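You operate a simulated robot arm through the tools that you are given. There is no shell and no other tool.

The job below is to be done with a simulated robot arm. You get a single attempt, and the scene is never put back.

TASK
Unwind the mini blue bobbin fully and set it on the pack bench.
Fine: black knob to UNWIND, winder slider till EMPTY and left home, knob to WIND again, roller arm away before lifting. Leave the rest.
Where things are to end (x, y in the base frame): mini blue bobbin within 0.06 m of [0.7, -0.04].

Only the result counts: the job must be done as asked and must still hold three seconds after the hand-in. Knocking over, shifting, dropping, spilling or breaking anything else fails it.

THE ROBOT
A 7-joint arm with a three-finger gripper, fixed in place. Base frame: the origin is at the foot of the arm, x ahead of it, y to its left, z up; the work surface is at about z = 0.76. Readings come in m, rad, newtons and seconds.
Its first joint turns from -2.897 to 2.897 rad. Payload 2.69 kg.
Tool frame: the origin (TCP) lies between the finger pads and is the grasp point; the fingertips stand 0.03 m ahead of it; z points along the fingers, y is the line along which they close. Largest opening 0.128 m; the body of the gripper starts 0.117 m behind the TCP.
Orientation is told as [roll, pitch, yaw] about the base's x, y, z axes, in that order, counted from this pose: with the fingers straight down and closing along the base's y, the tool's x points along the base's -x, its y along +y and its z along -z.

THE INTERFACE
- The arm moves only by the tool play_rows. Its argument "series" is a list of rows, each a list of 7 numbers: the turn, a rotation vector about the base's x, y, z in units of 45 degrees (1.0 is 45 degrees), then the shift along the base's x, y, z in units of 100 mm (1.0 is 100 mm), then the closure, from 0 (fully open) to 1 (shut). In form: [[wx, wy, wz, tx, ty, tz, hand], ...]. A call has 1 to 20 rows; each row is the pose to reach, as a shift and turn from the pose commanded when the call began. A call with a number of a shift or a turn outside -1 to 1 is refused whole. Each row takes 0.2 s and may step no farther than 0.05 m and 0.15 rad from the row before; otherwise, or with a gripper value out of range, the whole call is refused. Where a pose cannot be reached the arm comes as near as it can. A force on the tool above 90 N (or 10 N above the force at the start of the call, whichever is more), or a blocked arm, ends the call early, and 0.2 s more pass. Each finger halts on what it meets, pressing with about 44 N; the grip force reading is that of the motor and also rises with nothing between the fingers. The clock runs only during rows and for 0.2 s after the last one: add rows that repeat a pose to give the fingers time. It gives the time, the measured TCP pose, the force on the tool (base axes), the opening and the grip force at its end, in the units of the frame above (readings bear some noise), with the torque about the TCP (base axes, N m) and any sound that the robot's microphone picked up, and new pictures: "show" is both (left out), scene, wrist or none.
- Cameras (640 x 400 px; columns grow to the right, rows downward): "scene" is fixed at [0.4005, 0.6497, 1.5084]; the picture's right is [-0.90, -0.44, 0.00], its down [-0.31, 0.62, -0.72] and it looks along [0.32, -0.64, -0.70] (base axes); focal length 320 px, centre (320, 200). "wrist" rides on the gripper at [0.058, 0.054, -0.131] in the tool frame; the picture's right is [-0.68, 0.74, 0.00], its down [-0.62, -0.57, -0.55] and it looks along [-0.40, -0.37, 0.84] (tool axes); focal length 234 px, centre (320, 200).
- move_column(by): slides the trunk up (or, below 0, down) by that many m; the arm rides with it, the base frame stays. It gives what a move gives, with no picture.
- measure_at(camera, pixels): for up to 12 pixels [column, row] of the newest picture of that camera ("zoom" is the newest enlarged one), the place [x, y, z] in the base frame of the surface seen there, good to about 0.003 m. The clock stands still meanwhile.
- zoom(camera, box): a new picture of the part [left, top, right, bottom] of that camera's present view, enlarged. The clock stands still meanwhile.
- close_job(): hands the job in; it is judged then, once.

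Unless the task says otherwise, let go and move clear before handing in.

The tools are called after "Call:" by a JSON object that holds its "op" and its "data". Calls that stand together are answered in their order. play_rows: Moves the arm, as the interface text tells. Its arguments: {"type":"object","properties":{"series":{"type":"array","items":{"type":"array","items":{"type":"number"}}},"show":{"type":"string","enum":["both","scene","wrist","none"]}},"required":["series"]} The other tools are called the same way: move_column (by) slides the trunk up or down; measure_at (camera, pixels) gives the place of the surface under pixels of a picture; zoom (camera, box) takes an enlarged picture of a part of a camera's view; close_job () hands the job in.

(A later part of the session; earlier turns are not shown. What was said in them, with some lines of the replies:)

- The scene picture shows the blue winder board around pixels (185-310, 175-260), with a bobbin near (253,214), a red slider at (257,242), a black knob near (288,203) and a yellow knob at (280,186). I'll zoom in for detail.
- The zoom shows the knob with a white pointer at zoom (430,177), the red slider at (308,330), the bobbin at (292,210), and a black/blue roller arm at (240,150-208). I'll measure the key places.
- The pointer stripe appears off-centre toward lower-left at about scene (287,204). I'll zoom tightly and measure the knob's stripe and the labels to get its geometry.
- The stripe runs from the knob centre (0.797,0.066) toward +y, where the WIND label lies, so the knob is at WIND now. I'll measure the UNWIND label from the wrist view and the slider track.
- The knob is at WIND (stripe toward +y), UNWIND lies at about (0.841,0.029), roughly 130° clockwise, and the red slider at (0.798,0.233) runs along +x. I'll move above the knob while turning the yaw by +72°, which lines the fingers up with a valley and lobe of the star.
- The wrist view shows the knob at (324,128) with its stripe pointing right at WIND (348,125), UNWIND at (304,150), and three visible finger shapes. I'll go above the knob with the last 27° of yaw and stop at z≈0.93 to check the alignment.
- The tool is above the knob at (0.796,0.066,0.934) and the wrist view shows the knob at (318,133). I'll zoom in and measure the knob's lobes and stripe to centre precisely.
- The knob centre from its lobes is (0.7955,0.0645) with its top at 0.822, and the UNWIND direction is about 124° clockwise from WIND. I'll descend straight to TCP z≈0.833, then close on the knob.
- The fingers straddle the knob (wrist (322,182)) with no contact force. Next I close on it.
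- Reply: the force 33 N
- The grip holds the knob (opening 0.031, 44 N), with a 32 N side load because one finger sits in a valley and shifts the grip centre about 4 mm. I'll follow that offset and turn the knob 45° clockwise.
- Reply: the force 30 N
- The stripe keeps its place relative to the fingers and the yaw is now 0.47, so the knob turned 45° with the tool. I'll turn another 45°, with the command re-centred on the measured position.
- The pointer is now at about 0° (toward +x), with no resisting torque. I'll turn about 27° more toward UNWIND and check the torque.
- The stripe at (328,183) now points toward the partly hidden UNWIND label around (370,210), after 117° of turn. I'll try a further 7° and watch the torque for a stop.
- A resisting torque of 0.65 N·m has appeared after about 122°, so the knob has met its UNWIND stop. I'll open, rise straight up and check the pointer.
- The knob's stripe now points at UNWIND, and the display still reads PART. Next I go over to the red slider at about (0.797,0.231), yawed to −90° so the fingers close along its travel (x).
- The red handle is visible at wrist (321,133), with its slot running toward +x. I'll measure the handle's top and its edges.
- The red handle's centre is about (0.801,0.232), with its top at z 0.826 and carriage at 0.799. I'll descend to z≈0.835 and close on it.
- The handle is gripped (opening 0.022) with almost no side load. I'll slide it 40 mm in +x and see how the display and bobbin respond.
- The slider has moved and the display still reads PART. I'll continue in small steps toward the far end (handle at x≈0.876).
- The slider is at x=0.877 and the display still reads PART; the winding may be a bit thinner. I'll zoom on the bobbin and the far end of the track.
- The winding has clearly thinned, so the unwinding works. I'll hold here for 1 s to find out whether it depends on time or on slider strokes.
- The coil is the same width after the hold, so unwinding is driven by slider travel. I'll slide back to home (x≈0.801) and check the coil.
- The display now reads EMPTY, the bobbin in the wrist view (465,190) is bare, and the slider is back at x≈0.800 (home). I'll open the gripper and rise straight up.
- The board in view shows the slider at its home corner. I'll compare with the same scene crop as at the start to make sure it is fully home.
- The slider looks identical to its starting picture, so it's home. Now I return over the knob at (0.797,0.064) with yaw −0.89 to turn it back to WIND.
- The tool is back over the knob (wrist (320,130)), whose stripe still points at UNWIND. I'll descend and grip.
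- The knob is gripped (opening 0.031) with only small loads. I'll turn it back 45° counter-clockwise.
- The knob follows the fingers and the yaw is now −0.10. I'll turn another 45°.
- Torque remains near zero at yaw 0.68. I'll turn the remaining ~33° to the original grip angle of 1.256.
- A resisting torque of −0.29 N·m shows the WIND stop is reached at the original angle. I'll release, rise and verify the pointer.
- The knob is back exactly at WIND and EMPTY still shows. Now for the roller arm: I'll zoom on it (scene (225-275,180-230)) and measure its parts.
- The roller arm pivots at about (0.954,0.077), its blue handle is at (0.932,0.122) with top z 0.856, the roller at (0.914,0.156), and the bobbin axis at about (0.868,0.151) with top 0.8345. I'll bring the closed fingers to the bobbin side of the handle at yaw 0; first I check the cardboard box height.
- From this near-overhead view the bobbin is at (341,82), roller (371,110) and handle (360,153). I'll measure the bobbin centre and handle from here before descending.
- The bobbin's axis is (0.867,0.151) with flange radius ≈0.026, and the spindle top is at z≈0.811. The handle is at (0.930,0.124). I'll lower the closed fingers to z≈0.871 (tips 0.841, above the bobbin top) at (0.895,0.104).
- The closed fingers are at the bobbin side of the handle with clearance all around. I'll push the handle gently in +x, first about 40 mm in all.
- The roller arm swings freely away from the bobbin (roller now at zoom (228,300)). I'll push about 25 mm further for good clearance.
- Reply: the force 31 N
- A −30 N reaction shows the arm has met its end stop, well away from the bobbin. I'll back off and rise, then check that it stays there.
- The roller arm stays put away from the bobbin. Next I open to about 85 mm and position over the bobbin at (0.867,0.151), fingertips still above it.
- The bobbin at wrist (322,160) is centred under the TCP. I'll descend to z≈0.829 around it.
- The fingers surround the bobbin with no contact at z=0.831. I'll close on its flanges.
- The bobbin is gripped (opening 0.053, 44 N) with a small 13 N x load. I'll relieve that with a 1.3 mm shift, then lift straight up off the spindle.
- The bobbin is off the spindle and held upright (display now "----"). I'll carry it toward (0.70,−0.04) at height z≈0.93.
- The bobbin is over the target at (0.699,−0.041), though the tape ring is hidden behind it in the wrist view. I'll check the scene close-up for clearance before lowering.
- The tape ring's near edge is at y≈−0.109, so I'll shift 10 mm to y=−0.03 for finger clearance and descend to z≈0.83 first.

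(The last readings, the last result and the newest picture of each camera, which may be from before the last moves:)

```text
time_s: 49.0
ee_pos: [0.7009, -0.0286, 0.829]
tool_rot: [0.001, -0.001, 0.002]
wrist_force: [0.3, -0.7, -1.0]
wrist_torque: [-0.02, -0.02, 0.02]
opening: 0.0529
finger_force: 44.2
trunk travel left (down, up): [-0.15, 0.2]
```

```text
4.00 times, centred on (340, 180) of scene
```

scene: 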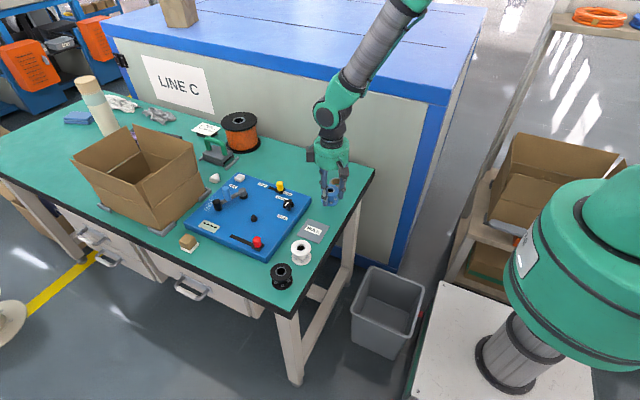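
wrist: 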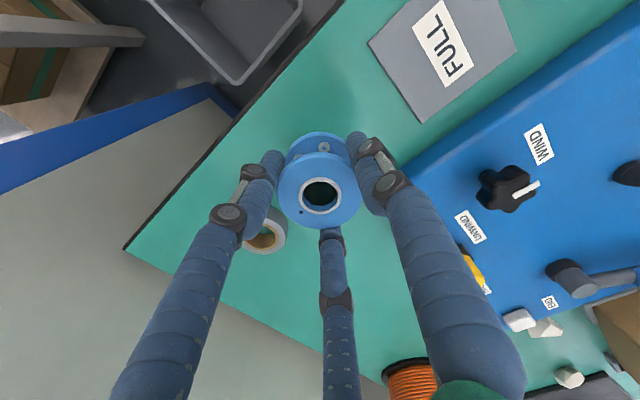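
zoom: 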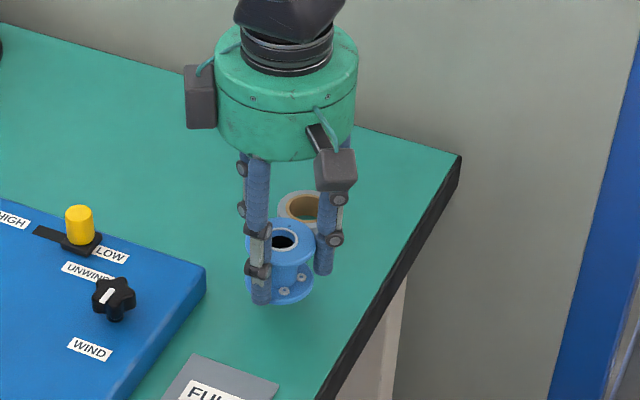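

The bobbin hangs upright with clear space around it and the ring safely behind. I'll lower slowly to z≈0.805 and watch the vertical force.

Call:
{"op": "play_rows", "data": {"series": [[0, 0, 0, 0, 0, -0.08, 0.8], [0, 0, 0, 0, 0, -0.15, 0.8], [0, 0, 0, 0, 0, -0.2, 0.8], [0, 0, 0, 0, 0, -0.24, 0.8], [0, 0, 0, 0, 0, -0.24, 0.8]], "show": "both"}}

Call:
{"op": "zoom", "data": {"camera": "scene", "box": [310, 170, 360, 220]}}

```text
time_s: 50.2
ee_pos: [0.6991, -0.03, 0.805]
tool_rot: [-0.001, 0.001, 0.001]
wrist_force: [-0.2, -0.1, -0.5]
wrist_torque: [-0.07, -0.01, -0.04]
opening: 0.0535
finger_force: 44.0
trunk travel left (down, up): [-0.15, 0.2]
```

scene: 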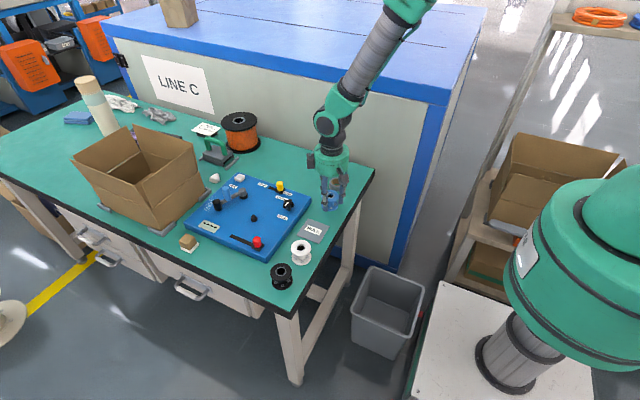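
wrist: 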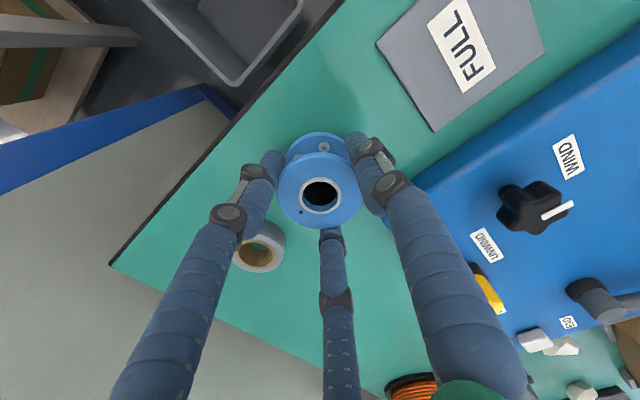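

```text
8.00 times, centred on (335, 195) of scene
```

zoom: 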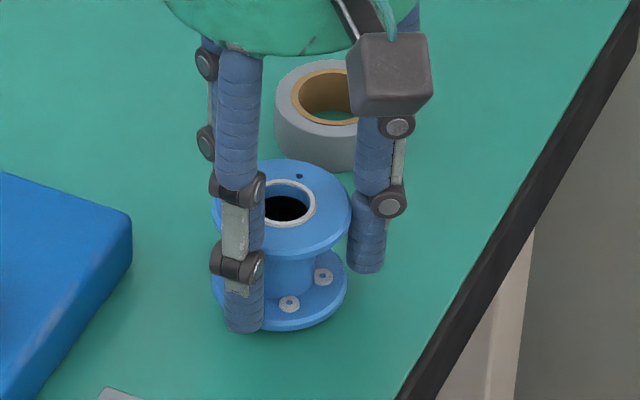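

No contact force yet at z=0.805. I'll measure the bobbin's top flange and the bench beside it to find the remaining gap.

Call:
{"op": "measure_at", "data": {"camera": "zoom", "pixels": [[320, 235], [285, 175], [325, 200], [320, 310], [300, 322], [300, 345], [340, 300], [370, 300]]}}

```text
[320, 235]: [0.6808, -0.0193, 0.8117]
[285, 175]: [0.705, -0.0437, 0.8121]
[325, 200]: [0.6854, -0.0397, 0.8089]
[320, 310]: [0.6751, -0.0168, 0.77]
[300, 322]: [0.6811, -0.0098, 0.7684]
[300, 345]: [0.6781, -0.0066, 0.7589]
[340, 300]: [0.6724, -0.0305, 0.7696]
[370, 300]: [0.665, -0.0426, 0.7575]
```

The bobbin's top is at 0.811, so its bottom is about 0.765, some 5 mm above the bench. I'll lower another 5 mm slowly.

Call:
{"op": "play_rows", "data": {"series": [[0, 0, 0, 0, 0, -0.015, 0.8], [0, 0, 0, 0, 0, -0.03, 0.8], [0, 0, 0, 0, 0, -0.04, 0.8], [0, 0, 0, 0, 0, -0.05, 0.8], [0, 0, 0, 0, 0, -0.05, 0.8]], "show": "scene"}}

Call:
{"op": "zoom", "data": {"camera": "scene", "box": [310, 170, 360, 220]}}

```text
time_s: 51.4
ee_pos: [0.6995, -0.0296, 0.8009]
tool_rot: [0.001, 0.001, 0.001]
wrist_force: [-0.3, 0.2, 0.0]
wrist_torque: [-0.01, 0.0, 0.0]
opening: 0.0532
finger_force: 43.7
trunk travel left (down, up): [-0.15, 0.2]
```

scene: 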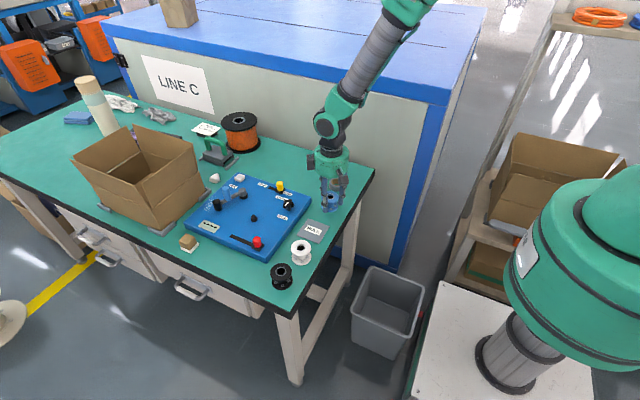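

```text
8.00 times, centred on (335, 195) of scene
```

zoom: 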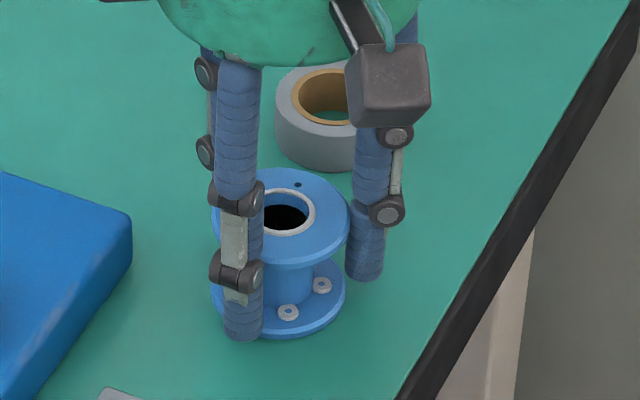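

Still no contact force at z=0.801. I'll go down in 1 mm steps up to 3 mm more, watching for an upward force.

Call:
{"op": "play_rows", "data": {"series": [[0, 0, 0, 0, 0, -0.01, 0.8], [0, 0, 0, 0, 0, -0.015, 0.8], [0, 0, 0, 0, 0, -0.015, 0.8]], "show": "none"}}

```text
time_s: 52.2
ee_pos: [0.6998, -0.0293, 0.8014]
tool_rot: [0.0, -0.002, 0.001]
wrist_force: [-1.9, 0.2, 11.9]
wrist_torque: [0.03, 0.38, -0.02]
opening: 0.0533
finger_force: 43.9
trunk travel left (down, up): [-0.15, 0.2]
```

An upward force of 12 N shows the bobbin is on the bench. I'll release gradually, opening to 75 mm.

Call:
{"op": "play_rows", "data": {"series": [[0, 0, 0, 0, 0, 0.005, 0.8], [0, 0, 0, 0, 0, 0.005, 0.57], [0, 0, 0, 0, 0, 0.005, 0.53], [0, 0, 0, 0, 0, 0.005, 0.47], [0, 0, 0, 0, 0, 0.005, 0.41], [0, 0, 0, 0, 0, 0.005, 0.41]], "show": "both"}}

Call:
{"op": "zoom", "data": {"camera": "scene", "box": [310, 170, 360, 220]}}

```text
time_s: 53.6
ee_pos: [0.6996, -0.03, 0.8001]
tool_rot: [0.0, 0.002, 0.002]
wrist_force: [-0.8, -0.6, -0.1]
wrist_torque: [0.0, -0.05, -0.02]
opening: 0.0756
finger_force: 0.1
trunk travel left (down, up): [-0.15, 0.2]
```

scene: 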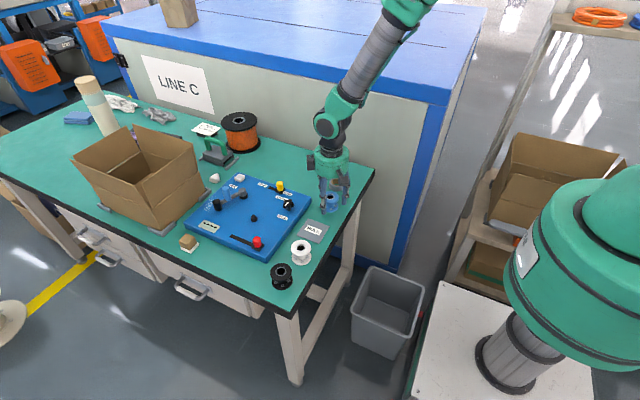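
wrist: 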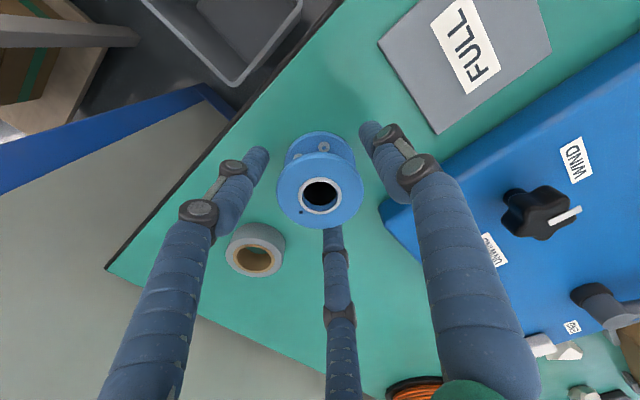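

```text
8.00 times, centred on (335, 195) of scene
```

zoom: 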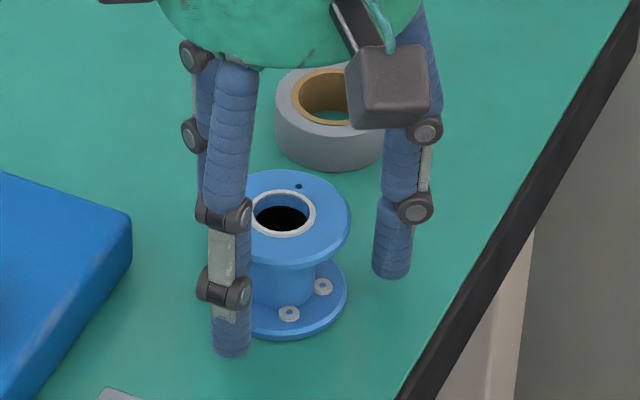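

The bobbin stands free on the bench at about (0.70,−0.03), with the fingers open to 76 mm. I'll rise straight up, then check everything.

Call:
{"op": "play_rows", "data": {"series": [[0, 0, 0, 0, 0, 0.15, 0.41], [0, 0, 0, 0, 0, 0.35, 0.41], [0, 0, 0, 0, 0, 0.6, 0.41], [0, 0, 0, 0, 0, 0.85, 0.41], [0, 0, 0, 0, 0, 1.0, 0.41]], "show": "none"}}

Call:
{"op": "play_rows", "data": {"series": [[0, 0, 0, 0, 0, 0.4, 0.41], [0, 0, 0, 0, 0, 0.8, 0.41], [0, 0, 0, 0, 0, 1.0, 0.41], [0, 0, 0, 0, 0, 1.0, 0.41]], "show": "both"}}

Call:
{"op": "zoom", "data": {"camera": "scene", "box": [180, 150, 360, 270]}}

Call:
{"op": "zoom", "data": {"camera": "scene", "box": [310, 170, 360, 220]}}

```text
time_s: 54.8
ee_pos: [0.6992, -0.0284, 0.899]
tool_rot: [0.001, 0.0, 0.002]
wrist_force: [-1.0, -0.1, -0.1]
wrist_torque: [-0.02, 0.0, -0.01]
opening: 0.0756
finger_force: 0.0
trunk travel left (down, up): [-0.15, 0.2]
```

```text
time_s: 55.8
ee_pos: [0.6984, -0.0298, 1.0]
tool_rot: [-0.001, 0.001, 0.001]
wrist_force: [0.1, 0.1, -0.5]
wrist_torque: [-0.01, 0.0, -0.04]
opening: 0.0756
finger_force: 0.1
trunk travel left (down, up): [-0.15, 0.2]
```

scene: 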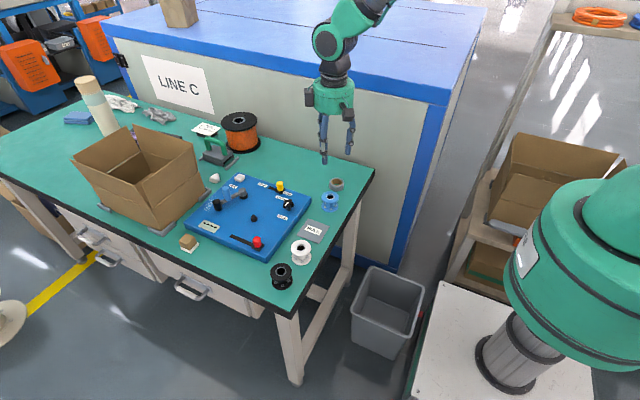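
wrist: 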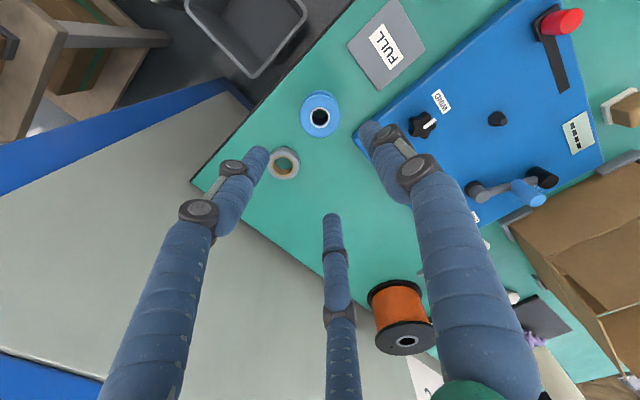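

```text
3.33 times, centred on (270, 210) of scene
```

zoom: 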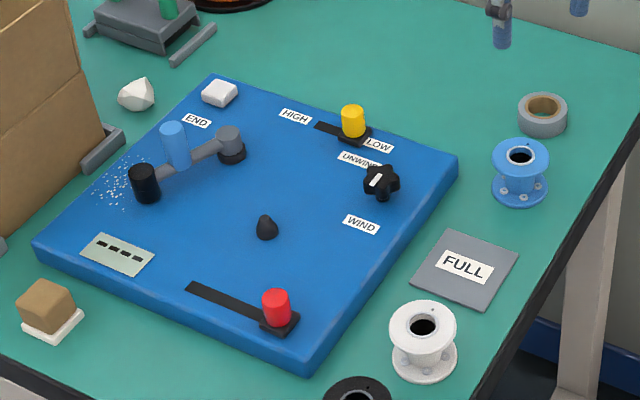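

```text
8.00 times, centred on (335, 195) of scene
```

zoom: 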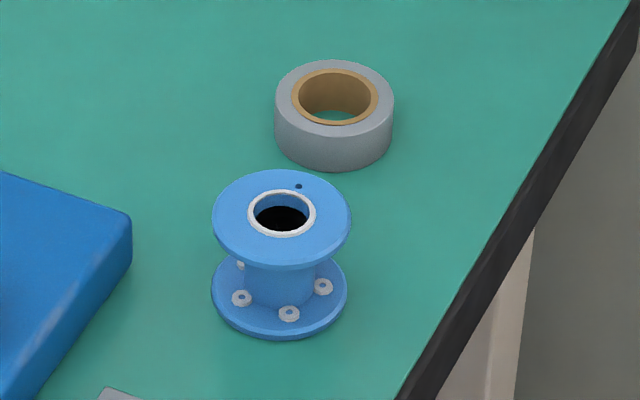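

The bare blue bobbin stands upright near (0.70,−0.03), the knob is at WIND, the red slider is home, the roller arm is away, and nothing else has moved. The gripper is clear, so I hand the job in.

Call:
{"op": "close_job", "data": {}}

```text
The job is handed in.
```

The mini blue bobbin is fully unwound and standing upright on the pack bench at about (0.70, -0.03), roughly 10 mm from the target. I have handed the job in, but no verdict came back.

- **Unwinding:** I turned the black knob to UNWIND and ran the red slider one full stroke out and back. The display then read EMPTY and the bobbin was bare.
- **Slider and knob:** The slider is back home, looking the same as in its starting picture. The knob is back at WIND.
- **Roller arm:** I pushed it away to its end stop before lifting the bobbin, and it stayed there.
- **Everything else:** I did not touch the yellow slider or the other bobbins, and nothing else appears to have moved. The winder display now shows "----".
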